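You operate a simulated robot arm through the tools that you are given. There is no shell and no other tool. Be economical: measure what you need, move in short steps, check, and stop when the job is done.

You are at the controls of a simulated two-armed robot. One attempt, no reset.

## Task
Pick up the green driver with one hand, pass it to the other hand and put it on the low shelf of the inspection bench.

It is judged by the outcome, as a careful person would: the job done as asked, and still so three seconds after it is handed in. It fails if anything else is knocked over, pushed out of place, dropped, spilled or broken.

## Robot
Two 7-joint arms with two-finger parallel grippers on one trunk, on a base that drives. Base frame: it is fixed to the floor where the robot stands at the start and does not move with it; the origin is under the middle of the robot, x ahead of it, y to its left, z up. Units: cm, rad, N and s.
The left shoulder is at the start at [7, 16.3, 109.5], the right one opposite. With the tool pointing down near the work surface each hand reaches from about 40 to 88 cm from the robot's upright axis, wherever it stands, measured 20 degrees to its own side. Places, roughly: low shelf of the inspection bench [250, -260, 20]. Payload 3.43 kg a hand.
The TCP of each hand is the grasp point between the finger pads, 3.4 cm short of the fingertips. In the tool frame z runs along the fingers and y along their closing line. Largest opening 12.8 cm; finger width 2.4, thickness 1.2; the body of the gripper, 4.8 by 13 cm, starts 9.6 cm behind the TCP.
Orientation is that of the tool frame in the base frame, as a unit quaternion [x, y, z, w]. With the fingers straight down and closing along the base's y, the tool's x points along the base's -x, its y along +y and its z along -z.

## Interface
- The arms move only by the tool apply_moves. It takes "left_targets", "right_targets" or both (then of equal length, played together; a hand with none holds still); each is a list of rows, each a list of 3 entries, a list of its own where there are three numbers: the shift along the base's x, y, z in cm, then the turn, a rotation vector about the base's x, y, z in rad, then the gripper command, from -1 (shut) to 1 (fully open), values between in proportion. In form: [[[dx, dy, dz], [rx, ry, rz], jaw], ...]. A call has 1 to 20 rows; each row is the pose to reach, as a shift and turn from the pose commanded when the call began. Each row takes 0.2 s and may step no farther than 5 cm and 0.15 rad from the row before; otherwise, or with a gripper value out of range, the whole call is refused. Where a pose cannot be reached the arm comes as near as it can. A force on the tool above 40 N (or 10 N above the force at the start of the call, whichever is more), or a blocked arm, ends the call early, and 0.2 s more pass. Each finger travels about 15.3 cm/s and halts on what it meets, pressing with about 21 N; the grip force reading is that of the motor and also rises with nothing between the fingers. The clock runs only during rows and for 0.2 s after the last one: add rows that repeat a pose to give the fingers time. The reply holds the time, the measured pose of the TCP, the force on the tool along the base axes, the opening and the grip force, in the units named above and with some noise, with the torque about the TCP (base axes, N m) and any sound that the robot's microphone picked up.
- Cameras (640 x 400 px; columns grow to the right, rows downward): "scene" is now at [12.99, -2.94, 131.65]; the picture's right is [-0.31, -0.95, 0.00], its down [-0.61, 0.20, -0.76] and it looks along [0.73, -0.24, -0.65] (base axes); focal length 263 px, centre (320, 200). "left" rides on the left gripper at [7.6, 1.1, -16] in its tool frame; the picture's right is [-0.15, 0.99, 0.00], its down [-0.88, -0.13, -0.46] and it looks along [-0.45, -0.07, 0.89] (tool axes); focal length 234 px, centre (320, 200). "right" rides on the right gripper at [7.6, -1.1, -16] in its tool frame; the picture's right is [0.15, 0.99, 0.00], its down [-0.88, 0.13, -0.46] and it looks along [-0.45, 0.07, 0.89] (tool axes); focal length 234 px, centre (320, 200). There is no depth. A picture from a camera that has moved, and an enlarged one, comes with that camera's place and axes in the base frame and with its lens.
- capture(camera): a new picture of that camera. No time passes.
- lift_body(by): slides the trunk up (or, below 0, down) by that many cm; the arms and the scene camera ride with it, the base frame stays. It gives what a move gives, with no picture.
- base_move(legs): drives the robot by 1 to 6 legs, each [ahead, left, turn to the left] in cm, cm and rad, along the robot's own axes; the way and the turn of a leg run together, so that a leg with both is an arc; at most 150 cm and 3.142 rad a leg. The arms and the cameras ride along, it lands a little off, and it stops where it bumps. It gives what a move gives.
- turn_head(pan, tilt): turns the head with the scene camera to pan (to the left, within 1.501 rad either way) and tilt (down, from -0.506 to 1.204), counted from straight ahead of the robot. It gives what a move gives.
- enlarge(camera, box): a new picture of the part [left, top, right, bottom] of that camera's present view, enlarged. No time passes.
- hand_in(): hands the job in; it is judged then, once.

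Work in short steps. Places have to be worked out from the pictures, the camera data and where the tool is seen: move nearer, look again, correct. Check each grasp and each placing, and mend what went wrong. You have 120 turns and 100 pictures in all, those below and enlarged ones among them. Open the grippers and draw the arms clear of the work before you hand the job in, unless the task says otherwise; then end with one line.

The tools are called by a JSON object that holds its "api" and its "payload". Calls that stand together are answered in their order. apply_moves: Moves the arms, as the interface text tells. Its arguments: {"type":"object","properties":{"left_targets":{"type":"array","items":{"type":"array"}},"right_targets":{"type":"array","items":{"type":"array"}}},"required":[]} The other tools are called the same way: lift_body (by) slides the trunk up or down; base_move (legs) drives the base; turn_head (pan, tilt) turns the head that bears the scene camera; capture (camera) takes a picture; enlarge (camera, box) takes an enlarged picture of a part of a camera's view; hand_in () hands the job in.

At the start:

```text
clock: 0.0
left_tool_pos: [51.85, 5.51, 111.26]
left_orientation: [0.0, 1.0, -0.001, 0.0]
left_contact_force: [0.4, 0.2, 0.6]
left_ft_torque: [-0.01, 0.02, 0.01]
left_opening: 12.8
left_gripper_force: 0.0
right_tool_pos: [56.59, -44.87, 104.9]
right_orientation: [0.0, 1.0, 0.0, 0.0]
right_contact_force: [-0.3, 0.0, 0.2]
right_ft_torque: [-0.03, 0.03, 0.0]
right_opening: 12.79
right_gripper_force: 0.0
trunk travel left (down, up): [-57.5, 36.5]
robot x, y, heading: [-0.48, 0.34, -0.003]
head pan, tilt: [-0.318, 0.702]
```

scene: 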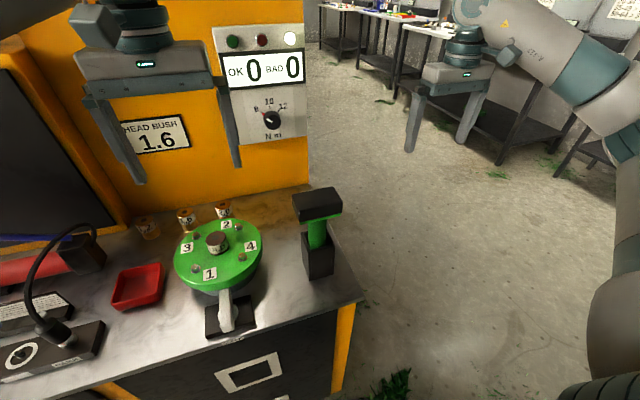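
right: 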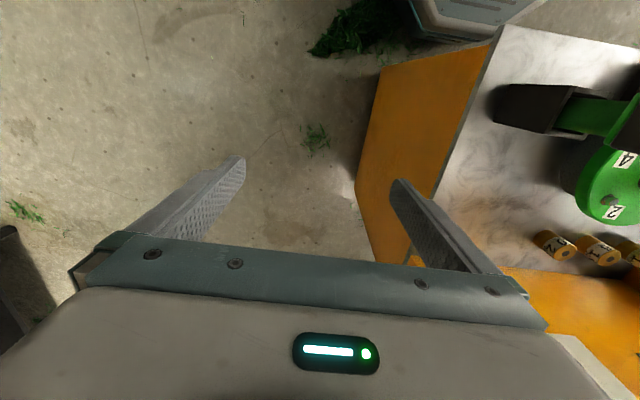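
left: 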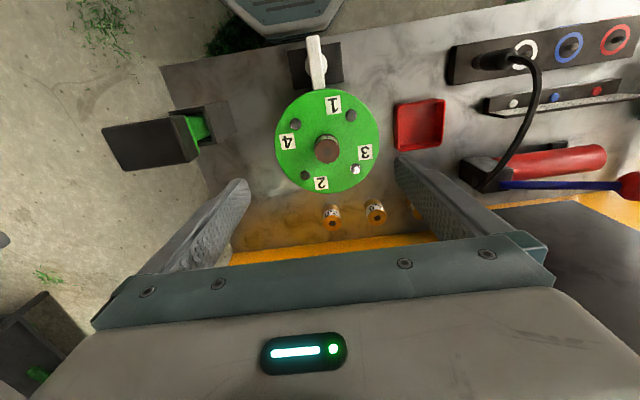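

I see a green-gripped driver with a black head standing in a black holder near the bench's right edge. I'll look closer at it.

{"api": "enlarge", "payload": {"camera": "scene", "box": [240, 160, 400, 310]}}

{"api": "enlarge", "payload": {"camera": "left", "box": [80, 60, 280, 200]}}

{"api": "enlarge", "payload": {"camera": "right", "box": [440, 40, 640, 180]}}

{"api": "enlarge", "payload": {"camera": "scene", "box": [310, 0, 640, 206]}}

```text
2.67 times, centred on (320, 235) of scene
camera zoom: at [12.99, -2.94, 131.65], right [-0.31, -0.95, 0.0], down [-0.61, 0.2, -0.76], along [0.73, -0.24, -0.65], focal length 702 px, centre (320, 107)
```

zoom: 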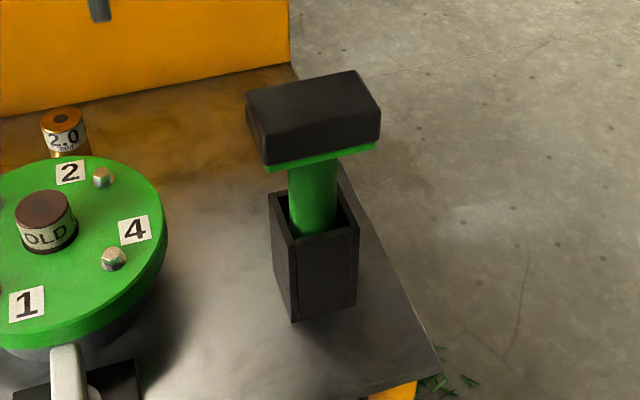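

```text
2.86 times, centred on (180, 130) of left
camera zoom: at [44.19, 6.72, 127.3], right [0.15, 0.99, 0.0], down [0.88, -0.13, 0.46], along [0.45, -0.07, -0.89], focal length 669 px, centre (720, 400)
```

zoom: 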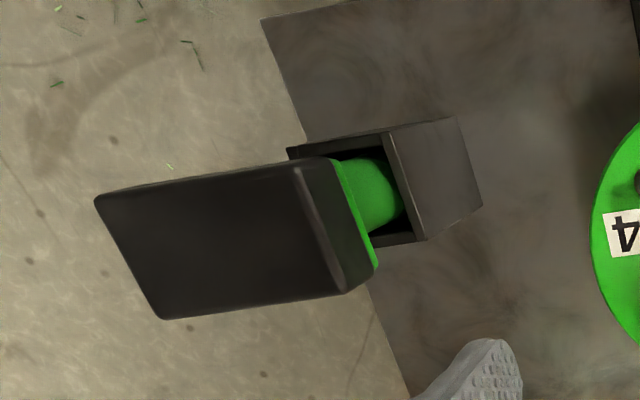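

```text
2.86 times, centred on (540, 110) of right
camera zoom: at [48.95, -45.96, 120.8], right [-0.15, 0.99, 0.0], down [0.88, 0.13, 0.46], along [0.45, 0.07, -0.89], focal length 669 px, centre (-309, 457)
```

zoom: 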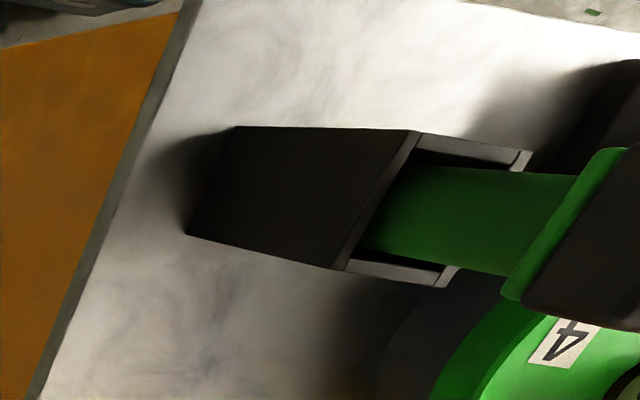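

```text
1.94 times, centred on (475, 103) of scene
camera zoom: at [12.99, -2.94, 131.65], right [-0.31, -0.95, 0.0], down [-0.61, 0.2, -0.76], along [0.73, -0.24, -0.65], focal length 511 px, centre (19, 388)
```

zoom: 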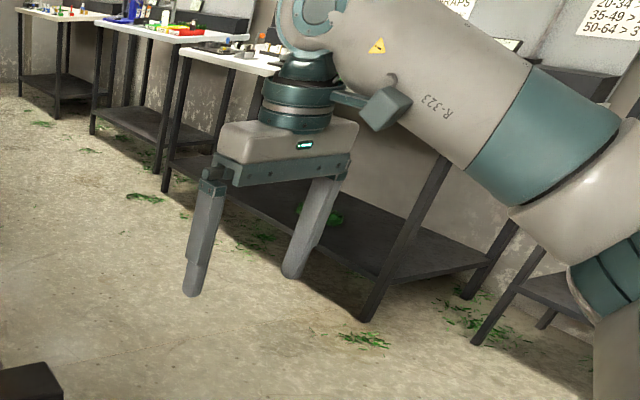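

The driver's black head is about 5 × 8 cm in x and y, centred near (47.7, -13.6), with its top at about z = 101.3. I move the left hand aside and bring the right hand above the head.

{"api": "apply_moves", "payload": {"right_targets": [[[0, 0, 4], [0, 0, 0], 1], [[0, 0, 8], [0, 0, 0], 1], [[-1, 4.5, 9], [0, 0, 0], 1], [[-2.3, 9, 9], [0, 0, 0], 1], [[-3.6, 13.5, 9], [0, 0, 0], 1], [[-5, 18, 9], [0, 0, 0], 1], [[-6.3, 22.5, 9], [0, 0, 0], 1], [[-7.6, 27, 9], [0, 0, 0], 1], [[-8.9, 31.3, 9], [0, 0, 0], 1], [[-8.9, 31.3, 9], [0, 0, 0], 1]], "left_targets": [[[0, 3, 3], [0, 0, 0], 1], [[0, 7, 5], [0, 0, 0], 1], [[0, 11, 5], [0, 0, 0], 1], [[0, 15, 5], [0, 0, 0], 1], [[0, 18, 5], [0, 0, 0], 1], [[0, 18, 5], [0, 0, 0], 1], [[0, 18, 5], [0, 0, 0], 1], [[0, 18, 5], [0, 0, 0], 1], [[0, 18, 5], [0, 0, 0], 1], [[0, 18, 5], [0, 0, 0], 1]]}}

{"api": "capture", "payload": {"camera": "right"}}

{"api": "capture", "payload": {"camera": "scene"}}

```text
clock: 2.2
left_tool_pos: [51.82, 23.4, 116.34]
left_orientation: [-0.001, 1.0, 0.001, 0.0]
left_contact_force: [-0.4, -0.5, -0.1]
left_ft_torque: [0.02, -0.02, 0.01]
left_opening: 12.81
left_gripper_force: 0.0
right_tool_pos: [47.75, -13.44, 113.57]
right_orientation: [0.0, 1.0, 0.0, 0.0]
right_contact_force: [-0.3, 0.0, 0.8]
right_ft_torque: [0.02, 0.02, -0.03]
right_opening: 12.8
right_gripper_force: 0.1
trunk travel left (down, up): [-57.5, 36.5]
robot x, y, heading: [0.25, -0.01, -0.003]
head pan, tilt: [-0.318, 0.702]
```

```text
92 pictures are left
camera right: at [40.1, -14.6, 129.55], right [-0.15, 0.99, 0.0], down [0.88, 0.13, 0.46], along [0.45, 0.07, -0.89], focal length 234 px, centre (320, 200)
```

right: 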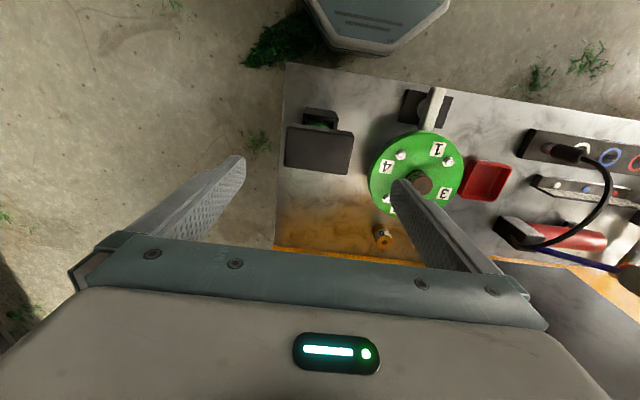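

```text
91 pictures are left
camera scene: at [12.94, -3.06, 131.65], right [-0.31, -0.95, 0.0], down [-0.61, 0.2, -0.76], along [0.73, -0.24, -0.65], focal length 263 px, centre (320, 200)
```

scene: 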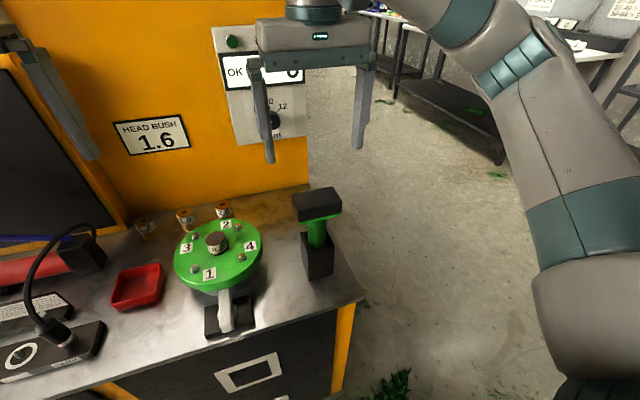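

The right camera confirms the head centred at about (47.6, -13.4), directly under the right hand. I lower so that the pads straddle it at z ≈ 99.3.

{"api": "apply_moves", "payload": {"right_targets": [[[0, 0, -4], [0, 0, 0], 1], [[0, 0, -8], [0, 0, 0], 1], [[0, 0, -11], [0, 0, 0], 1], [[0, 0, -14.2], [0, 0, 0], 1], [[0, 0, -14.2], [0, 0, 0], 1]]}}

{"api": "enlarge", "payload": {"camera": "scene", "box": [220, 120, 420, 300]}}

{"api": "capture", "payload": {"camera": "right"}}

```text
clock: 3.4
left_tool_pos: [51.83, 23.68, 116.24]
left_orientation: [-0.001, 1.0, 0.0, 0.0]
left_contact_force: [0.1, 0.8, 0.5]
left_ft_torque: [-0.03, -0.01, 0.0]
left_opening: 12.81
left_gripper_force: 0.0
right_tool_pos: [47.67, -13.32, 99.77]
right_orientation: [0.0, 1.0, 0.0, 0.0]
right_contact_force: [0.0, 0.1, 0.0]
right_ft_torque: [-0.03, -0.05, 0.03]
right_opening: 12.82
right_gripper_force: 0.0
trunk travel left (down, up): [-57.5, 36.5]
robot x, y, heading: [0.1, 0.53, 0.001]
head pan, tilt: [-0.318, 0.702]
```

```text
2.22 times, centred on (320, 210) of scene
camera zoom: at [12.94, -2.89, 131.66], right [-0.31, -0.95, 0.0], down [-0.61, 0.2, -0.76], along [0.73, -0.24, -0.64], focal length 585 px, centre (320, 178)
```

zoom: 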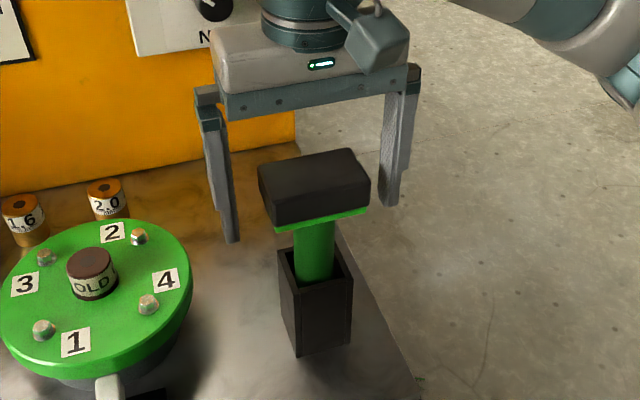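

```text
89 pictures are left
camera right: at [40.02, -14.45, 115.63], right [-0.15, 0.99, 0.0], down [0.88, 0.13, 0.46], along [0.45, 0.07, -0.89], focal length 234 px, centre (320, 200)
```

right: 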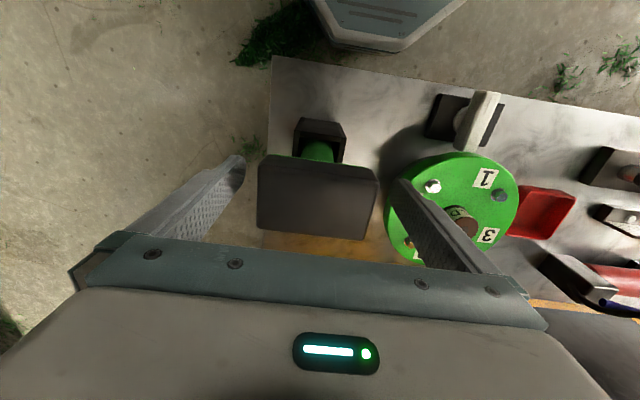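

The head sits between the fingers. I close slowly, lowering by half a centimetre.

{"api": "apply_moves", "payload": {"right_targets": [[[0, 0, -0.6], [0, 0, 0], 0.8], [[0, 0, -0.6], [0, 0, 0], 0.5], [[0, 0, -0.6], [0, 0, 0], 0.2], [[0, 0, -0.6], [0, 0, 0], 0], [[0, 0, -0.6], [0, 0, 0], -0.2], [[0, 0, -0.6], [0, 0, 0], -0.2]]}}

{"api": "enlarge", "payload": {"camera": "scene", "box": [220, 120, 420, 300]}}

```text
clock: 4.8
left_tool_pos: [51.87, 23.57, 116.3]
left_orientation: [-0.001, 1.0, 0.0, 0.0]
left_contact_force: [0.3, -0.9, -0.7]
left_ft_torque: [0.02, 0.03, 0.02]
left_opening: 12.81
left_gripper_force: 0.0
right_tool_pos: [47.61, -13.39, 99.19]
right_orientation: [0.0, 1.0, -0.001, 0.0]
right_contact_force: [1.4, -2.3, 2.9]
right_ft_torque: [-0.3, -0.2, -0.04]
right_opening: 8.41
right_gripper_force: 20.5
trunk travel left (down, up): [-57.5, 36.5]
robot x, y, heading: [-0.37, 0.04, -0.0]
head pan, tilt: [-0.318, 0.702]
```

```text
2.22 times, centred on (320, 210) of scene
camera zoom: at [12.98, -2.96, 131.65], right [-0.31, -0.95, 0.0], down [-0.61, 0.2, -0.76], along [0.73, -0.24, -0.65], focal length 585 px, centre (320, 178)
```

zoom: 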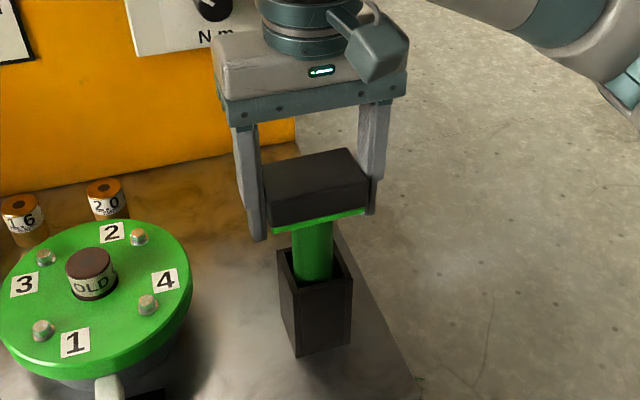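

The grip holds at 8.4 cm opening with 20 N. I lift straight up in small steps and check.

{"api": "apply_moves", "payload": {"right_targets": [[[0, 0, 1], [0, 0, 0], -1], [[0, 0, 2.5], [0, 0, 0], -1], [[0, 0, 4], [0, 0, 0], -1], [[0, 0, 6], [0, 0, 0], -1], [[0, 0, 6], [0, 0, 0], -1]]}}

{"api": "enlarge", "payload": {"camera": "scene", "box": [220, 100, 420, 280]}}

```text
clock: 6.0
left_tool_pos: [51.9, 23.61, 116.24]
left_orientation: [0.0, 1.0, 0.0, 0.0]
left_contact_force: [0.0, 0.6, 0.4]
left_ft_torque: [0.04, 0.01, -0.02]
left_opening: 12.82
left_gripper_force: 0.1
right_tool_pos: [47.82, -13.61, 105.1]
right_orientation: [0.0, 1.0, 0.0, -0.002]
right_contact_force: [1.1, -0.2, -5.0]
right_ft_torque: [0.05, 0.05, -0.01]
right_opening: 8.41
right_gripper_force: 20.8
trunk travel left (down, up): [-57.5, 36.5]
robot x, y, heading: [0.23, 0.24, -0.002]
head pan, tilt: [-0.318, 0.702]
```

```text
2.22 times, centred on (320, 190) of scene
camera zoom: at [13.07, -2.95, 131.64], right [-0.31, -0.95, 0.0], down [-0.61, 0.2, -0.76], along [0.73, -0.24, -0.65], focal length 585 px, centre (320, 222)
```

zoom: 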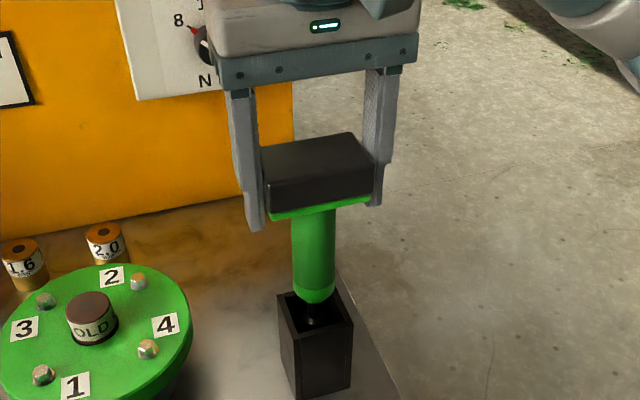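

It lifts cleanly, weighing about 5 N, and a black bit is showing below the handle. I keep lifting until it clears the holder.

{"api": "apply_moves", "payload": {"right_targets": [[[0, 0, 3], [0, 0, 0], -1], [[0, 0, 6], [0, 0, 0], -1], [[0, 0, 9], [0, 0, 0], -1], [[0, 0, 12], [0, 0, 0], -1], [[0, 0, 15], [0, 0, 0], -1], [[0, 0, 15], [0, 0, 0], -1]]}}

{"api": "capture", "payload": {"camera": "scene"}}

```text
clock: 7.4
left_tool_pos: [51.92, 23.62, 116.21]
left_orientation: [-0.001, 1.0, 0.0, 0.001]
left_contact_force: [-0.2, -0.4, 0.7]
left_ft_torque: [0.05, -0.02, 0.02]
left_opening: 12.77
left_gripper_force: 0.0
right_tool_pos: [47.78, -13.59, 120.06]
right_orientation: [-0.001, 1.0, -0.001, -0.001]
right_contact_force: [0.8, -0.6, -4.4]
right_ft_torque: [0.02, 0.04, 0.0]
right_opening: 8.39
right_gripper_force: 21.2
trunk travel left (down, up): [-57.5, 36.5]
robot x, y, heading: [-0.14, -0.23, 0.0]
head pan, tilt: [-0.318, 0.702]
```

```text
86 pictures are left
camera scene: at [13.09, -2.97, 131.63], right [-0.31, -0.95, 0.0], down [-0.61, 0.2, -0.76], along [0.73, -0.24, -0.65], focal length 263 px, centre (320, 200)
```

scene: 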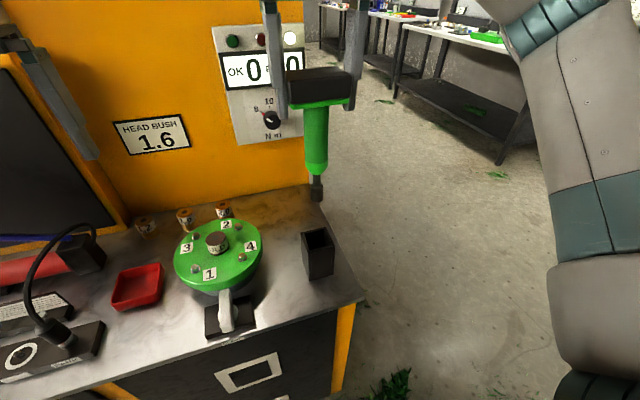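

The driver is free: a 12 cm handle with a bit below. My plan is to turn it level, bit to the left, and have the left hand take the handle pointing forward, so it can later stand upside-down on its flat head on the shelf. First I look at the free space to the left and right.

{"api": "turn_head", "payload": {"pan": 0.5, "tilt": 0.5}}

{"api": "capture", "payload": {"camera": "scene"}}

{"api": "turn_head", "payload": {"pan": -0.9, "tilt": 0.35}}

{"api": "capture", "payload": {"camera": "scene"}}

```text
clock: 8.6
left_tool_pos: [51.94, 23.64, 116.27]
left_orientation: [-0.001, 1.0, 0.0, 0.001]
left_contact_force: [-0.3, 0.1, 0.1]
left_ft_torque: [0.02, 0.01, -0.03]
left_opening: 12.79
left_gripper_force: 0.1
right_tool_pos: [47.65, -13.59, 120.08]
right_orientation: [0.0, 1.0, 0.0, 0.0]
right_contact_force: [-0.7, -0.7, -5.3]
right_ft_torque: [0.0, 0.0, 0.0]
right_opening: 8.38
right_gripper_force: 20.6
trunk travel left (down, up): [-57.5, 36.5]
robot x, y, heading: [0.1, -0.05, 0.003]
head pan, tilt: [0.499, 0.499]
```

```text
85 pictures are left
camera scene: at [12.96, 4.07, 133.42], right [0.48, -0.88, 0.0], down [-0.42, -0.23, -0.88], along [0.77, 0.42, -0.48], focal length 263 px, centre (320, 200)
```

scene: 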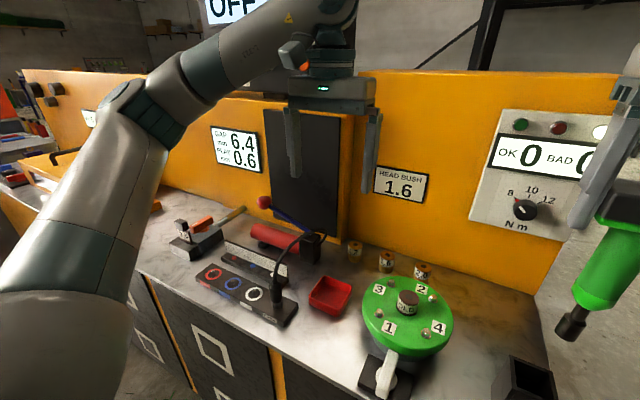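

```text
clock: 10.1
left_tool_pos: [51.98, 23.64, 116.3]
left_orientation: [-0.001, 1.0, 0.0, 0.0]
left_contact_force: [-0.2, -0.3, -0.1]
left_ft_torque: [-0.01, -0.03, 0.03]
left_opening: 12.78
left_gripper_force: 0.0
right_tool_pos: [47.66, -13.49, 120.03]
right_orientation: [-0.001, 1.0, 0.001, 0.001]
right_contact_force: [0.0, 0.0, -4.9]
right_ft_torque: [0.01, 0.01, 0.0]
right_opening: 8.39
right_gripper_force: 20.8
trunk travel left (down, up): [-57.5, 36.5]
robot x, y, heading: [0.18, 0.38, 0.002]
head pan, tilt: [-0.901, 0.351]
```

```text
84 pictures are left
camera scene: at [10.76, -7.57, 134.79], right [-0.78, -0.62, 0.0], down [-0.21, 0.27, -0.94], along [0.58, -0.74, -0.34], focal length 263 px, centre (320, 200)
```

scene: 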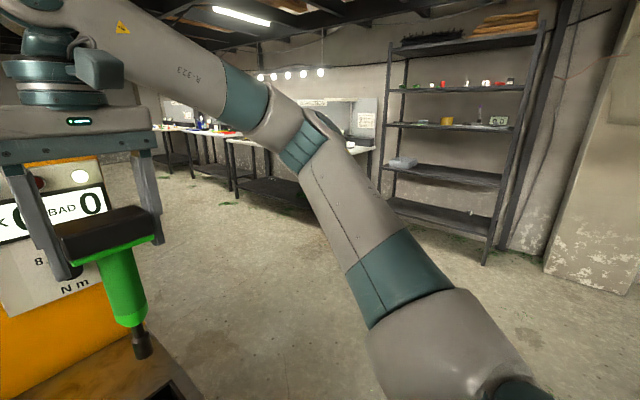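

The floor to the right is clear to about y = -240. I drive 90 cm right, into the open aisle, so that the handover happens over nothing.

{"api": "base_move", "payload": {"legs": [[0, -90, 0]]}}

{"api": "turn_head", "payload": {"pan": -0.6, "tilt": 0.3}}

{"api": "capture", "payload": {"camera": "scene"}}

```text
clock: 14.8
left_tool_pos: [51.77, -65.43, 116.28]
left_orientation: [0.002, 1.0, -0.001, 0.0]
left_contact_force: [0.2, -0.8, -0.7]
left_ft_torque: [0.01, 0.01, -0.02]
left_opening: 12.85
left_gripper_force: 0.0
right_tool_pos: [47.22, -102.71, 120.0]
right_orientation: [0.003, 1.0, 0.001, 0.0]
right_contact_force: [0.0, -0.8, -5.1]
right_ft_torque: [-0.01, 0.02, -0.01]
right_opening: 8.38
right_gripper_force: 20.7
trunk travel left (down, up): [-57.5, 36.5]
robot x, y, heading: [-0.25, -88.68, -0.005]
head pan, tilt: [-0.901, 0.351]
```

```text
clock: 15.6
left_tool_pos: [51.57, -65.43, 116.12]
left_orientation: [0.002, 1.0, 0.0, 0.0]
left_contact_force: [-0.3, -0.2, 0.1]
left_ft_torque: [0.01, 0.02, 0.0]
left_opening: 12.8
left_gripper_force: 0.1
right_tool_pos: [47.16, -102.58, 120.0]
right_orientation: [0.004, 1.0, 0.0, -0.001]
right_contact_force: [1.3, 0.1, -5.5]
right_ft_torque: [0.01, 0.01, 0.01]
right_opening: 8.39
right_gripper_force: 20.8
trunk travel left (down, up): [-57.5, 36.5]
robot x, y, heading: [-0.29, -88.27, -0.007]
head pan, tilt: [-0.6, 0.3]
```

```text
83 pictures are left
camera scene: at [12.3, -94.29, 135.26], right [-0.57, -0.82, 0.0], down [-0.24, 0.17, -0.96], along [0.78, -0.55, -0.3], focal length 263 px, centre (320, 200)
```

scene: 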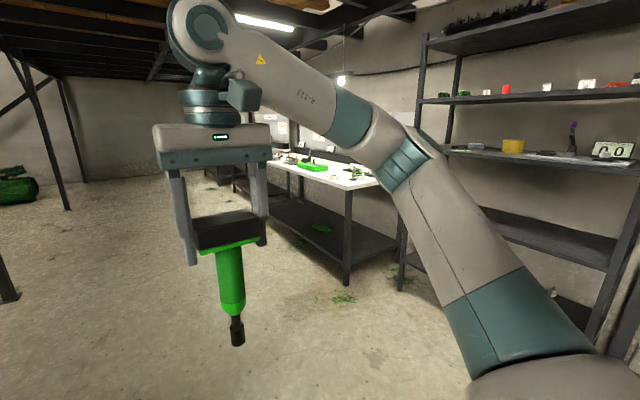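

Clear space here. I turn the right hand 90° about x so that the driver lies level with its bit pointing left.

{"api": "apply_moves", "payload": {"right_targets": [[[0.3, -0.5, 0], [0.1428, 0, 0], -1], [[0.6, -1, 0], [0.2856, 0, 0], -1], [[0.9, -1.5, 0], [0.4284, 0, 0], -1], [[1.2, -2, 0], [0.5712, 0, 0], -1], [[1.5, -2.5, 0], [0.714, 0, 0], -1], [[1.8, -3, 0], [0.8568, 0, 0], -1], [[2.1, -3.5, 0], [0.9996, 0, 0], -1], [[2.4, -4, 0], [1.1424, 0, 0], -1], [[2.7, -4.5, 0], [1.2852, 0, 0], -1], [[3, -5, 0], [1.428, 0, 0], -1], [[3, -5.5, 0], [1.5708, 0, 0], -1], [[3, -5.5, 0], [1.5708, 0, 0], -1]]}}

{"api": "turn_head", "payload": {"pan": -0.1, "tilt": 0.3}}

{"api": "capture", "payload": {"camera": "scene"}}

```text
clock: 18.2
left_tool_pos: [51.68, -65.37, 116.26]
left_orientation: [0.003, 1.0, 0.0, 0.0]
left_contact_force: [0.1, 0.3, -0.2]
left_ft_torque: [0.03, 0.0, -0.01]
left_opening: 12.84
left_gripper_force: 0.0
right_tool_pos: [50.24, -108.08, 120.14]
right_orientation: [0.002, 0.706, 0.708, -0.003]
right_contact_force: [0.5, -0.4, -5.7]
right_ft_torque: [-0.19, 0.05, 0.03]
right_opening: 8.41
right_gripper_force: 21.0
trunk travel left (down, up): [-57.5, 36.5]
robot x, y, heading: [-0.31, -88.91, -0.003]
head pan, tilt: [-0.6, 0.3]
```

```text
clock: 19.1
left_tool_pos: [51.72, -65.38, 116.19]
left_orientation: [0.002, 1.0, -0.001, 0.0]
left_contact_force: [-0.1, -0.8, 0.6]
left_ft_torque: [0.02, 0.01, -0.04]
left_opening: 12.81
left_gripper_force: 0.0
right_tool_pos: [50.34, -108.13, 120.02]
right_orientation: [0.003, 0.707, 0.707, -0.002]
right_contact_force: [-0.4, 0.5, -5.3]
right_ft_torque: [-0.2, 0.03, 0.0]
right_opening: 8.36
right_gripper_force: 21.0
trunk travel left (down, up): [-57.5, 36.5]
robot x, y, heading: [-0.33, -88.8, -0.01]
head pan, tilt: [-0.099, 0.3]
```

```text
82 pictures are left
camera scene: at [13.92, -89.97, 135.26], right [-0.11, -0.99, 0.0], down [-0.29, 0.03, -0.96], along [0.95, -0.1, -0.3], focal length 263 px, centre (320, 200)
```

scene: 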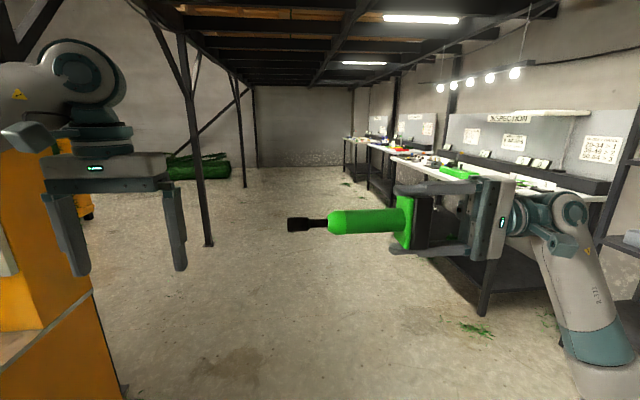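

The driver is level with its handle axis near x = 50.3, z = 120.1. Next I pitch the left hand forward, staying to the left of the bit.

{"api": "apply_moves", "payload": {"left_targets": [[[0, 0, 0.5], [0, -0.1428, 0], 1], [[0, 0, 1], [0, -0.2856, 0], 1], [[0, 0, 1.5], [0, -0.4284, 0], 1], [[0, 0, 2], [0, -0.5712, 0], 1], [[0, 0, 2.5], [0, -0.714, 0], 1], [[0, 0, 3], [0, -0.8568, 0], 1], [[0, 0, 3.5], [0, -0.9996, 0], 1], [[0, 0, 4], [0, -1.1424, 0], 1], [[0, 0, 4], [0, -1.2852, 0], 1], [[0, 0, 4], [0, -1.428, 0], 1], [[0, 0, 4], [0, -1.5708, 0], 1], [[0, 0, 4], [0, -1.5708, 0], 1]]}}

{"api": "capture", "payload": {"camera": "scene"}}

```text
clock: 21.7
left_tool_pos: [58.17, -65.63, 123.89]
left_orientation: [0.003, 0.707, 0.002, 0.707]
left_contact_force: [-0.3, -0.4, 0.0]
left_ft_torque: [-0.03, -0.03, 0.02]
left_opening: 12.78
left_gripper_force: 0.0
left hand out of reach, approached as far as the arm can: row 9, 10, 11, 12
right_tool_pos: [50.23, -108.08, 120.07]
right_orientation: [0.002, 0.707, 0.707, -0.003]
right_contact_force: [-0.4, 0.3, -4.7]
right_ft_torque: [-0.16, 0.05, -0.02]
right_opening: 8.37
right_gripper_force: 20.8
trunk travel left (down, up): [-57.5, 36.5]
robot x, y, heading: [-0.4, -88.86, -0.004]
head pan, tilt: [-0.099, 0.3]
```

```text
81 pictures are left
camera scene: at [13.86, -89.98, 135.27], right [-0.11, -0.99, 0.0], down [-0.29, 0.03, -0.96], along [0.95, -0.1, -0.3], focal length 263 px, centre (320, 200)
```

scene: 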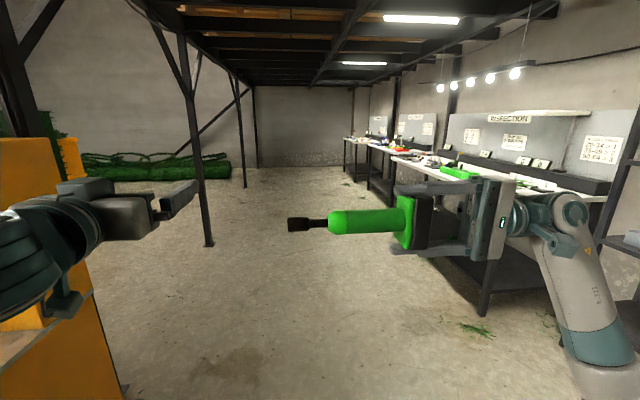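

The forward-pointing left hand can't come nearer than x ≈ 58, so I move the handover point out to x ≈ 63. Both hands go forward while the left one rolls.

{"api": "apply_moves", "payload": {"left_targets": [[[4, 0, 0], [0, 0, 0], 1], [[8, 0, 0], [-0.1428, 0, 0], 1], [[12, 0, -1], [-0.2856, 0, 0], 1], [[12, 0, -2], [-0.4284, 0, 0], 1], [[12, 0, -3], [-0.5712, 0, 0], 1], [[12, 0, -4], [-0.714, 0, 0], 1], [[12, 0, -4], [-0.8568, 0, 0], 1], [[12, 0, -4], [-0.9996, 0, 0], 1], [[12, 0, -4], [-1.1424, 0, 0], 1], [[12, 0, -4], [-1.2852, 0, 0], 1], [[12, 0, -4], [-1.428, 0, 0], 1], [[12, 0, -4], [-1.5708, 0, 0], 1], [[12, 0, -4], [-1.5708, 0, 0], 1]], "right_targets": [[[1, 0, 0], [0, 0, 0], -1], [[2, 0, 0], [0, 0, 0], -1], [[3, 0, 0], [0, 0, 0], -1], [[4, 0, 0], [0, 0, 0], -1], [[5, 0, 0], [0, 0, 0], -1], [[6, 0, 0], [0, 0, 0], -1], [[7, 0, 0], [0, 0, 0], -1], [[8, 0, 0], [0, 0, 0], -1], [[9, 0, 0], [0, 0, 0], -1], [[10, 0, 0], [0, 0, 0], -1], [[11, 0, 0], [0, 0, 0], -1], [[12, 0, 0], [0, 0, 0], -1], [[12, 0, 0], [0, 0, 0], -1]]}}

{"api": "capture", "payload": {"camera": "scene"}}

```text
clock: 24.5
left_tool_pos: [70.28, -65.81, 120.14]
left_orientation: [-0.501, 0.502, -0.497, 0.5]
left_contact_force: [-0.1, -0.2, 0.5]
left_ft_torque: [-0.02, 0.01, 0.05]
left_opening: 12.81
left_gripper_force: 0.0
right_tool_pos: [62.2, -108.03, 119.91]
right_orientation: [0.003, 0.707, 0.708, -0.002]
right_contact_force: [-0.1, -0.5, -4.5]
right_ft_torque: [-0.16, 0.0, -0.01]
right_opening: 8.39
right_gripper_force: 21.3
trunk travel left (down, up): [-57.5, 36.5]
robot x, y, heading: [-0.45, -88.9, -0.01]
head pan, tilt: [-0.099, 0.3]
```

```text
80 pictures are left
camera scene: at [13.92, -89.98, 135.26], right [-0.11, -0.99, 0.0], down [-0.29, 0.03, -0.96], along [0.95, -0.1, -0.3], focal length 263 px, centre (320, 200)
```

scene: 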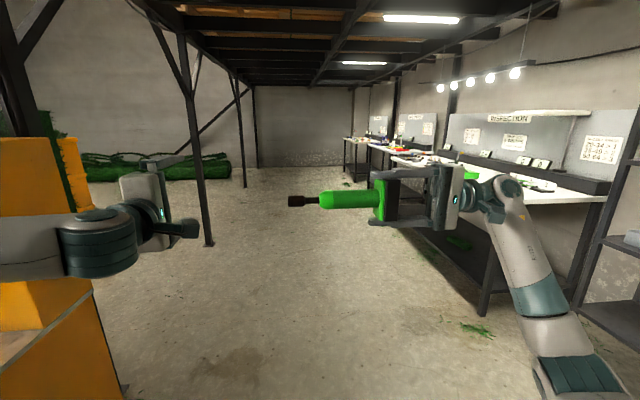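

Both poses were reached. I bring the left hand back to x ≈ 62.5 and near the bit tip, to check alignment before straddling.

{"api": "apply_moves", "payload": {"left_targets": [[[-2, -3, 0], [0, 0, 0], 1], [[-4, -6, 0], [0, 0, 0], 1], [[-6, -9, 0], [0, 0, 0], 1], [[-7.8, -12, 0], [0, 0, 0], 1], [[-7.8, -15, 0], [0, 0, 0], 1], [[-7.8, -15, 0], [0, 0, 0], 1]]}}

{"api": "capture", "payload": {"camera": "scene"}}

{"api": "capture", "payload": {"camera": "left"}}

```text
clock: 25.9
left_tool_pos: [62.36, -80.56, 120.26]
left_orientation: [-0.499, 0.501, -0.499, 0.502]
left_contact_force: [-0.1, 0.3, 0.4]
left_ft_torque: [0.0, 0.03, 0.0]
left_opening: 12.82
left_gripper_force: 0.1
right_tool_pos: [62.14, -107.85, 119.98]
right_orientation: [0.002, 0.708, 0.707, -0.002]
right_contact_force: [-1.1, -1.3, -4.4]
right_ft_torque: [-0.19, 0.04, -0.03]
right_opening: 8.38
right_gripper_force: 21.2
trunk travel left (down, up): [-57.5, 36.5]
robot x, y, heading: [-0.37, -89.06, -0.011]
head pan, tilt: [-0.099, 0.3]
```

```text
79 pictures are left
camera scene: at [13.9, -89.85, 135.27], right [-0.11, -0.99, 0.0], down [-0.29, 0.03, -0.96], along [0.95, -0.1, -0.3], focal length 263 px, centre (320, 200)
```

scene: 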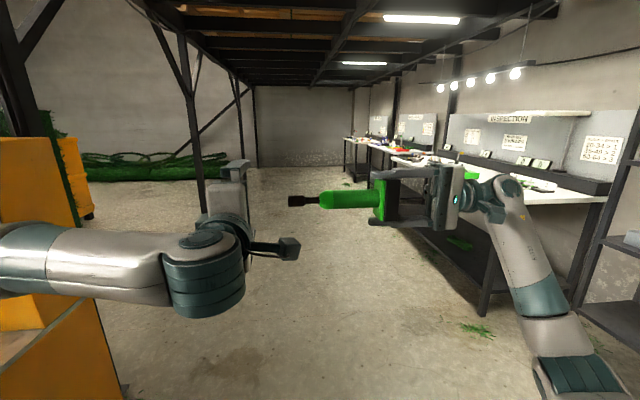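

```text
78 pictures are left
camera left: at [46.29, -88.22, 119.03], right [0.0, 0.15, -0.99], down [-0.46, 0.88, 0.13], along [0.89, 0.45, 0.07], focal length 234 px, centre (320, 200)
```

left: 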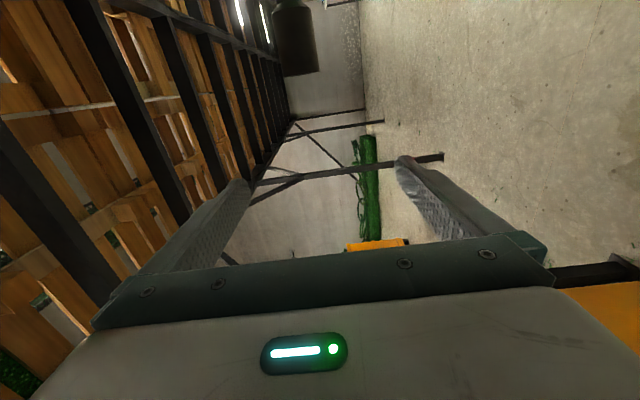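

Aligned: the bit runs between the open fingers. I slide in along -y to the handle at y ≈ -98.

{"api": "apply_moves", "payload": {"left_targets": [[[0, -3, -0.2], [0, 0, 0], 1], [[0, -6, -0.2], [0, 0, 0], 1], [[0, -9, -0.2], [0, 0, 0], 1], [[0, -12, -0.2], [0, 0, 0], 1], [[0, -15, -0.2], [0, 0, 0], 1], [[0, -17.4, -0.2], [0, 0, 0], 1], [[0, -17.4, -0.2], [0, 0, 0], 1]]}}

{"api": "capture", "payload": {"camera": "scene"}}

{"api": "capture", "payload": {"camera": "left"}}

```text
clock: 27.5
left_tool_pos: [62.49, -98.06, 119.89]
left_orientation: [-0.499, 0.502, -0.498, 0.501]
left_contact_force: [0.3, -0.4, 0.0]
left_ft_torque: [-0.01, -0.01, 0.01]
left_opening: 12.8
left_gripper_force: 0.2
right_tool_pos: [62.13, -107.91, 119.92]
right_orientation: [0.003, 0.706, 0.708, -0.003]
right_contact_force: [-0.6, 0.7, -5.2]
right_ft_torque: [-0.22, 0.02, 0.0]
right_opening: 8.39
right_gripper_force: 20.7
trunk travel left (down, up): [-57.5, 36.5]
robot x, y, heading: [-0.26, -88.74, -0.004]
head pan, tilt: [-0.099, 0.3]
```

```text
77 pictures are left
camera scene: at [13.94, -89.9, 135.26], right [-0.11, -0.99, 0.0], down [-0.29, 0.03, -0.96], along [0.95, -0.1, -0.3], focal length 263 px, centre (320, 200)
```

scene: 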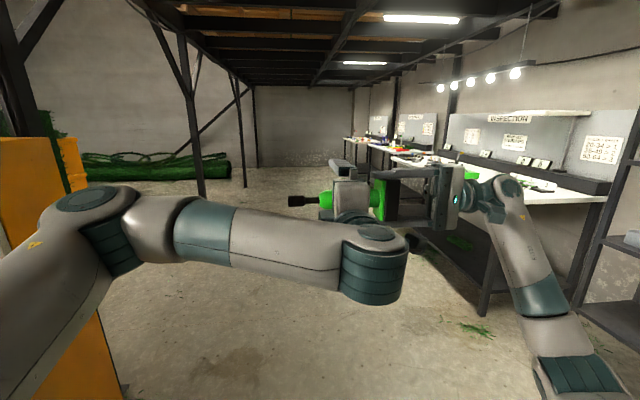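

```text
76 pictures are left
camera left: at [46.46, -105.57, 118.82], right [0.0, 0.15, -0.99], down [-0.46, 0.88, 0.14], along [0.89, 0.45, 0.07], focal length 234 px, centre (320, 200)
```

left: 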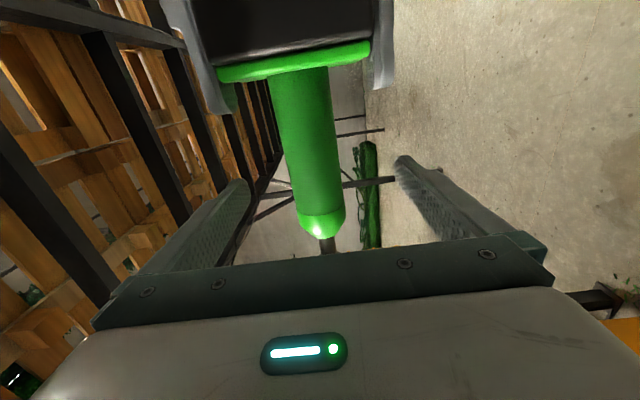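

The fingers straddle the handle, which spans about y = -106 to -94. I close the left gripper in steps.

{"api": "apply_moves", "payload": {"left_targets": [[[0, 0, 0], [0, 0, 0], 0.7], [[0, 0, 0], [0, 0, 0], 0.3], [[0, 0, 0], [0, 0, 0], -0.1], [[0, 0, 0], [0, 0, 0], -0.4], [[0, 0, 0], [0, 0, 0], -0.6], [[0, 0, 0], [0, 0, 0], -0.6]]}}

{"api": "capture", "payload": {"camera": "left"}}

```text
clock: 28.9
left_tool_pos: [62.48, -98.02, 119.93]
left_orientation: [-0.499, 0.501, -0.499, 0.501]
left_contact_force: [0.7, 0.1, 4.1]
left_ft_torque: [-0.52, 0.0, -0.01]
left_opening: 3.71
left_gripper_force: 20.8
right_tool_pos: [62.14, -108.06, 120.01]
right_orientation: [0.003, 0.707, 0.707, -0.003]
right_contact_force: [-0.4, -0.3, -10.5]
right_ft_torque: [-0.05, 0.02, 0.05]
right_opening: 8.37
right_gripper_force: 20.7
trunk travel left (down, up): [-57.5, 36.5]
robot x, y, heading: [-0.59, -88.72, -0.007]
head pan, tilt: [-0.099, 0.3]
```

```text
75 pictures are left
camera left: at [46.45, -105.61, 118.86], right [0.0, 0.15, -0.99], down [-0.46, 0.88, 0.13], along [0.89, 0.45, 0.07], focal length 234 px, centre (320, 200)
```

left: 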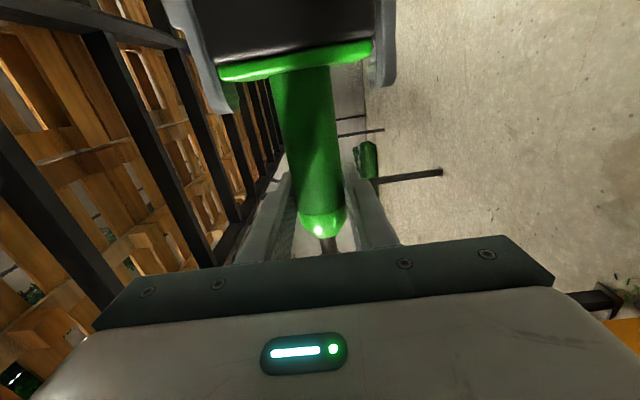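

The left grip holds at 3.7 cm. The torque puts the centre of mass near y = -104, so I'll regrip 2.2 cm closer to the head to lower the leverage.

{"api": "apply_moves", "payload": {"left_targets": [[[0, 0, 0], [0, 0, 0], -0.2], [[0, 0, 0], [0, 0, 0], -0.1], [[0, -1.1, 0.1], [0, 0, 0], -0.1], [[0, -2.2, 0.1], [0, 0, 0], -0.1], [[0, -2.2, 0.1], [0, 0, 0], -0.1], [[0, -2.2, 0.1], [0, 0, 0], -0.5], [[0, -2.2, 0.1], [0, 0, 0], -1], [[0, -2.2, 0.1], [0, 0, 0], -1]]}}

{"api": "capture", "payload": {"camera": "left"}}

```text
clock: 30.7
left_tool_pos: [62.55, -100.29, 119.97]
left_orientation: [-0.498, 0.501, -0.499, 0.502]
left_contact_force: [0.7, -1.1, 0.8]
left_ft_torque: [-0.57, -0.01, 0.15]
left_opening: 3.71
left_gripper_force: 21.3
right_tool_pos: [62.16, -108.04, 120.03]
right_orientation: [0.003, 0.707, 0.708, -0.003]
right_contact_force: [-0.7, 0.1, -5.9]
right_ft_torque: [0.34, 0.03, -0.12]
right_opening: 8.37
right_gripper_force: 20.7
trunk travel left (down, up): [-57.5, 36.5]
robot x, y, heading: [-0.16, -88.51, -0.009]
head pan, tilt: [-0.099, 0.3]
```

```text
74 pictures are left
camera left: at [46.41, -107.89, 118.91], right [0.0, 0.15, -0.99], down [-0.46, 0.88, 0.14], along [0.89, 0.45, 0.07], focal length 234 px, centre (320, 200)
```

left: 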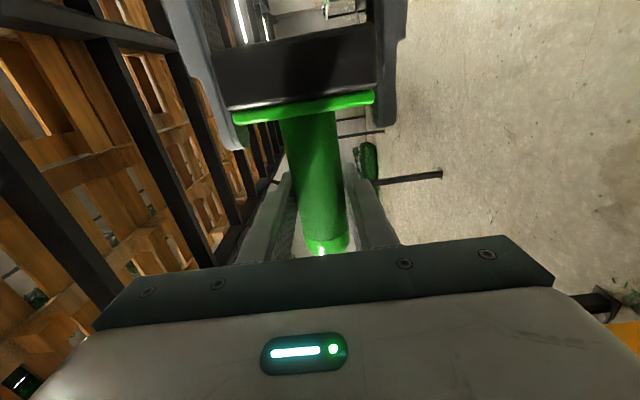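

Left now holds firmly. I open the right hand, wide enough to clear the head, without moving.

{"api": "apply_moves", "payload": {"right_targets": [[[0, 0, 0], [0, 0, 0], 0.45], [[0, 0, 0], [0, 0, 0], 0.7], [[0, 0, 0], [0, 0, 0], 1], [[0, 0, 0], [0, 0, 0], 1]], "left_targets": [[[0, 0, 0], [0, 0, 0], -1], [[0, 0, 0], [0, 0, 0], -1], [[0, 0, 0], [0, 0, 0], -1], [[0, 0, 0], [0, 0, 0], -1]]}}

{"api": "capture", "payload": {"camera": "left"}}

```text
clock: 31.7
left_tool_pos: [62.44, -100.35, 119.83]
left_orientation: [-0.498, 0.502, -0.498, 0.502]
left_contact_force: [-1.1, -0.1, -0.7]
left_ft_torque: [-0.15, -0.15, 0.03]
left_opening: 3.71
left_gripper_force: 21.1
right_tool_pos: [62.04, -108.02, 120.04]
right_orientation: [0.003, 0.706, 0.708, -0.003]
right_contact_force: [-0.4, 0.6, -0.3]
right_ft_torque: [0.01, 0.05, 0.02]
right_opening: 12.82
right_gripper_force: 0.0
trunk travel left (down, up): [-57.5, 36.5]
robot x, y, heading: [-0.43, -88.53, -0.009]
head pan, tilt: [-0.099, 0.3]
```

```text
73 pictures are left
camera left: at [46.42, -107.89, 118.88], right [0.0, 0.15, -0.99], down [-0.46, 0.88, 0.14], along [0.89, 0.45, 0.07], focal length 234 px, centre (320, 200)
```

left: 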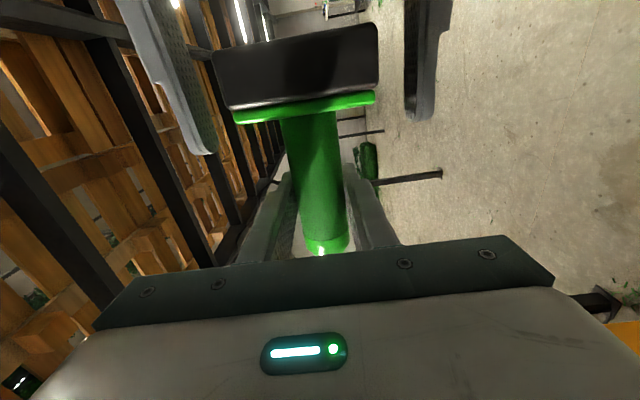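

The driver stays put in the left hand. I withdraw the right hand along -y.

{"api": "apply_moves", "payload": {"right_targets": [[[0, -3, 0], [0, 0, 0], 1], [[0, -6, 0], [0, 0, 0], 1], [[0, -9, 0], [0, 0, 0], 1], [[0, -12, 0], [0, 0, 0], 1], [[0, -16, 0], [0, 0, 0], 1], [[0, -20, 0], [0, 0, 0], 1], [[0, -20, 0], [0, 0, 0], 1]]}}

{"api": "capture", "payload": {"camera": "scene"}}

```text
clock: 33.3
left_tool_pos: [62.55, -100.17, 119.93]
left_orientation: [-0.498, 0.502, -0.499, 0.501]
left_contact_force: [0.1, 0.5, -0.5]
left_ft_torque: [0.19, 0.03, 0.01]
left_opening: 3.72
left_gripper_force: 21.2
right_tool_pos: [62.1, -128.18, 120.11]
right_orientation: [0.002, 0.707, 0.707, -0.002]
right_contact_force: [0.0, -0.9, -0.5]
right_ft_torque: [0.01, 0.01, 0.0]
right_opening: 12.84
right_gripper_force: 0.0
trunk travel left (down, up): [-57.5, 36.5]
robot x, y, heading: [0.01, -89.02, -0.006]
head pan, tilt: [-0.099, 0.3]
```

```text
72 pictures are left
camera scene: at [13.96, -89.92, 135.26], right [-0.11, -0.99, 0.0], down [-0.29, 0.03, -0.95], along [0.95, -0.1, -0.3], focal length 263 px, centre (320, 200)
```

scene: 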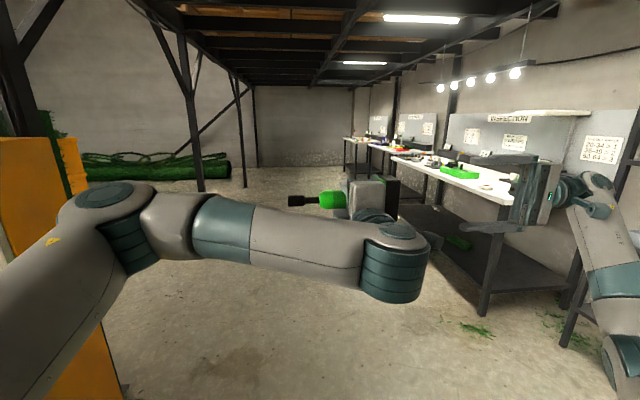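

The driver is in the left hand alone and stable. I roll the left hand +90° about x so the head faces down, moving it a bit left, while the right hand returns to pointing down, off to the side.

{"api": "apply_moves", "payload": {"left_targets": [[[0, 1, 0], [0.1428, 0, 0], -1], [[0, 2, 0], [0.2856, 0, 0], -1], [[0, 4, 0], [0.4284, 0, 0], -1], [[0, 6, 0], [0.5712, 0, 0], -1], [[0, 8, 0], [0.714, 0, 0], -1], [[0, 10, 0], [0.8568, 0, 0], -1], [[0, 12, 0], [0.9996, 0, 0], -1], [[0, 14, 0], [1.1424, 0, 0], -1], [[0, 16, 0], [1.2852, 0, 0], -1], [[0, 18, 0], [1.428, 0, 0], -1], [[0, 20, 0], [1.5708, 0, 0], -1], [[0, 20, 0], [1.5708, 0, 0], -1]], "right_targets": [[[-1, 0, 0], [-0.1428, 0, 0], 1], [[-2, 0, 0], [-0.2856, 0, 0], 1], [[-3, 0, 0], [-0.4284, 0, 0], 1], [[-4, 0, 0], [-0.5712, 0, 0], 1], [[-5, 0, 0], [-0.714, 0, 0], 1], [[-6, 0, 0], [-0.8568, 0, 0], 1], [[-7, 0, 0], [-0.9996, 0, 0], 1], [[-8, 0, 0], [-1.1424, 0, 0], 1], [[-9, 0, 0], [-1.2852, 0, 0], 1], [[-10, 0, 0], [-1.428, 0, 0], 1], [[-11, 0, 0], [-1.5708, 0, 0], 1], [[-11, 0, 0], [-1.5708, 0, 0], 1]]}}

{"api": "capture", "payload": {"camera": "scene"}}

{"api": "capture", "payload": {"camera": "left"}}

```text
clock: 35.9
left_tool_pos: [62.59, -80.54, 119.99]
left_orientation: [0.003, 0.707, 0.002, 0.707]
left_contact_force: [0.6, -1.4, 0.1]
left_ft_torque: [-0.26, 0.0, -0.03]
left_opening: 3.66
left_gripper_force: 20.8
right_tool_pos: [51.22, -128.19, 119.85]
right_orientation: [0.004, 1.0, 0.0, -0.001]
right_contact_force: [0.1, 0.0, -0.1]
right_ft_torque: [0.05, -0.01, -0.02]
right_opening: 12.8
right_gripper_force: 0.1
trunk travel left (down, up): [-57.5, 36.5]
robot x, y, heading: [-0.1, -88.65, -0.011]
head pan, tilt: [-0.099, 0.3]
```

```text
71 pictures are left
camera scene: at [13.99, -90.11, 135.25], right [-0.11, -0.99, 0.0], down [-0.3, 0.03, -0.95], along [0.95, -0.1, -0.3], focal length 263 px, centre (320, 200)
```

scene: 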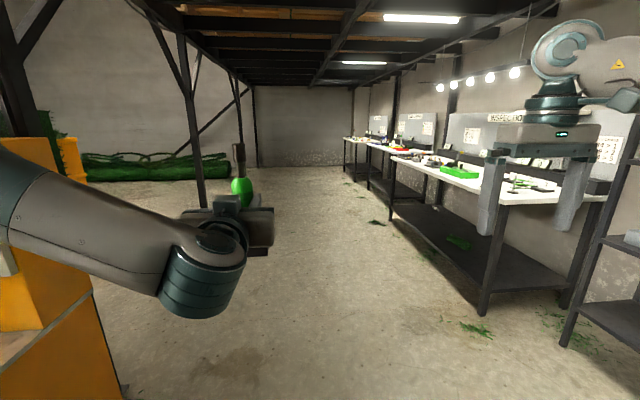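

```text
70 pictures are left
camera left: at [46.54, -79.34, 112.45], right [0.0, 0.99, 0.16], down [-0.45, -0.14, 0.88], along [0.89, -0.07, 0.45], focal length 234 px, centre (320, 200)
```

left: 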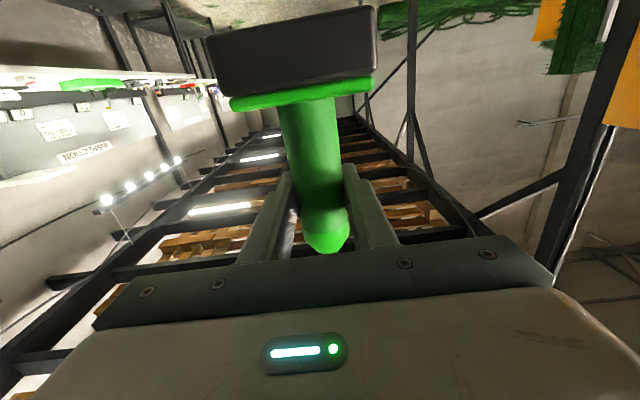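

The driver now hangs head-down in the left hand. The inspection bench's front edge is around y ≈ -224, running x ≈ 155 to 344, with its shelf under it. I tuck the right hand in and drive along the aisle, then face the bench.

{"api": "apply_moves", "payload": {"right_targets": [[[-3, 0, 0], [0, 0, 0], 1], [[-6, 0, 0], [0, 0, 0], 1], [[-8, 0, 0], [0, 0, 0], 1], [[-8, 0, 0], [0, 0, 0], 1]]}}

{"api": "base_move", "payload": {"legs": [[130, 0, 0], [120, 0, 0], [0, 0, -1.56]]}}

{"api": "turn_head", "payload": {"pan": 0, "tilt": 0.6}}

{"api": "capture", "payload": {"camera": "scene"}}

```text
clock: 36.9
left_tool_pos: [62.57, -80.54, 119.89]
left_orientation: [0.002, 0.707, 0.002, 0.707]
left_contact_force: [0.0, -0.9, 0.9]
left_ft_torque: [-0.24, -0.06, -0.07]
left_opening: 3.65
left_gripper_force: 21.4
right_tool_pos: [43.25, -128.17, 120.05]
right_orientation: [0.003, 1.0, 0.001, -0.001]
right_contact_force: [0.4, 0.6, 0.0]
right_ft_torque: [-0.01, 0.01, -0.07]
right_opening: 12.77
right_gripper_force: 0.0
trunk travel left (down, up): [-57.5, 36.5]
robot x, y, heading: [-0.12, -88.65, -0.008]
head pan, tilt: [-0.099, 0.3]
```

```text
clock: 52.9
left_tool_pos: [258.44, -151.92, 119.86]
left_orientation: [0.497, 0.503, -0.493, 0.506]
left_contact_force: [0.6, 0.4, -0.3]
left_ft_torque: [0.0, 0.0, 0.02]
left_opening: 3.69
left_gripper_force: 21.2
right_tool_pos: [210.46, -133.52, 120.02]
right_orientation: [0.702, 0.712, -0.001, 0.0]
right_contact_force: [0.3, -0.4, 0.9]
right_ft_torque: [0.02, 0.04, 0.01]
right_opening: 12.8
right_gripper_force: 0.0
trunk travel left (down, up): [-57.5, 36.5]
robot x, y, heading: [249.34, -89.0, -1.56]
head pan, tilt: [-0.099, 0.3]
```

```text
clock: 53.7
left_tool_pos: [258.6, -151.68, 119.95]
left_orientation: [0.496, 0.504, -0.494, 0.506]
left_contact_force: [0.2, 1.8, 1.0]
left_ft_torque: [0.02, 0.01, 0.01]
left_opening: 3.7
left_gripper_force: 21.3
right_tool_pos: [210.49, -133.41, 120.06]
right_orientation: [0.703, 0.711, 0.0, 0.0]
right_contact_force: [0.6, 0.1, 0.7]
right_ft_torque: [0.05, 0.04, -0.01]
right_opening: 12.8
right_gripper_force: 0.1
trunk travel left (down, up): [-57.5, 36.5]
robot x, y, heading: [248.86, -89.11, -1.559]
head pan, tilt: [0.0, 0.6]
```

```text
69 pictures are left
camera scene: at [249.13, -103.35, 132.52], right [-1.0, -0.01, 0.0], down [-0.01, 0.56, -0.83], along [0.01, -0.83, -0.56], focal length 263 px, centre (320, 200)
```

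scene: 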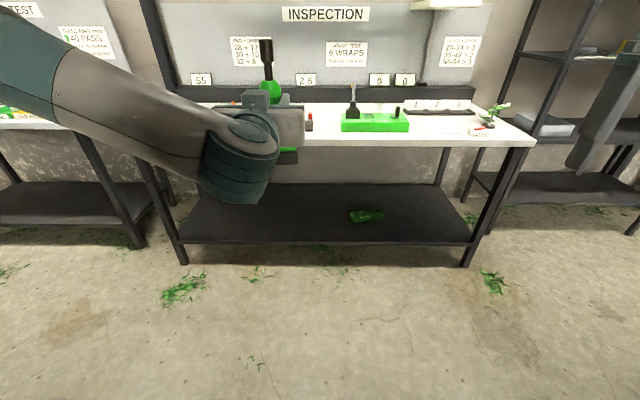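

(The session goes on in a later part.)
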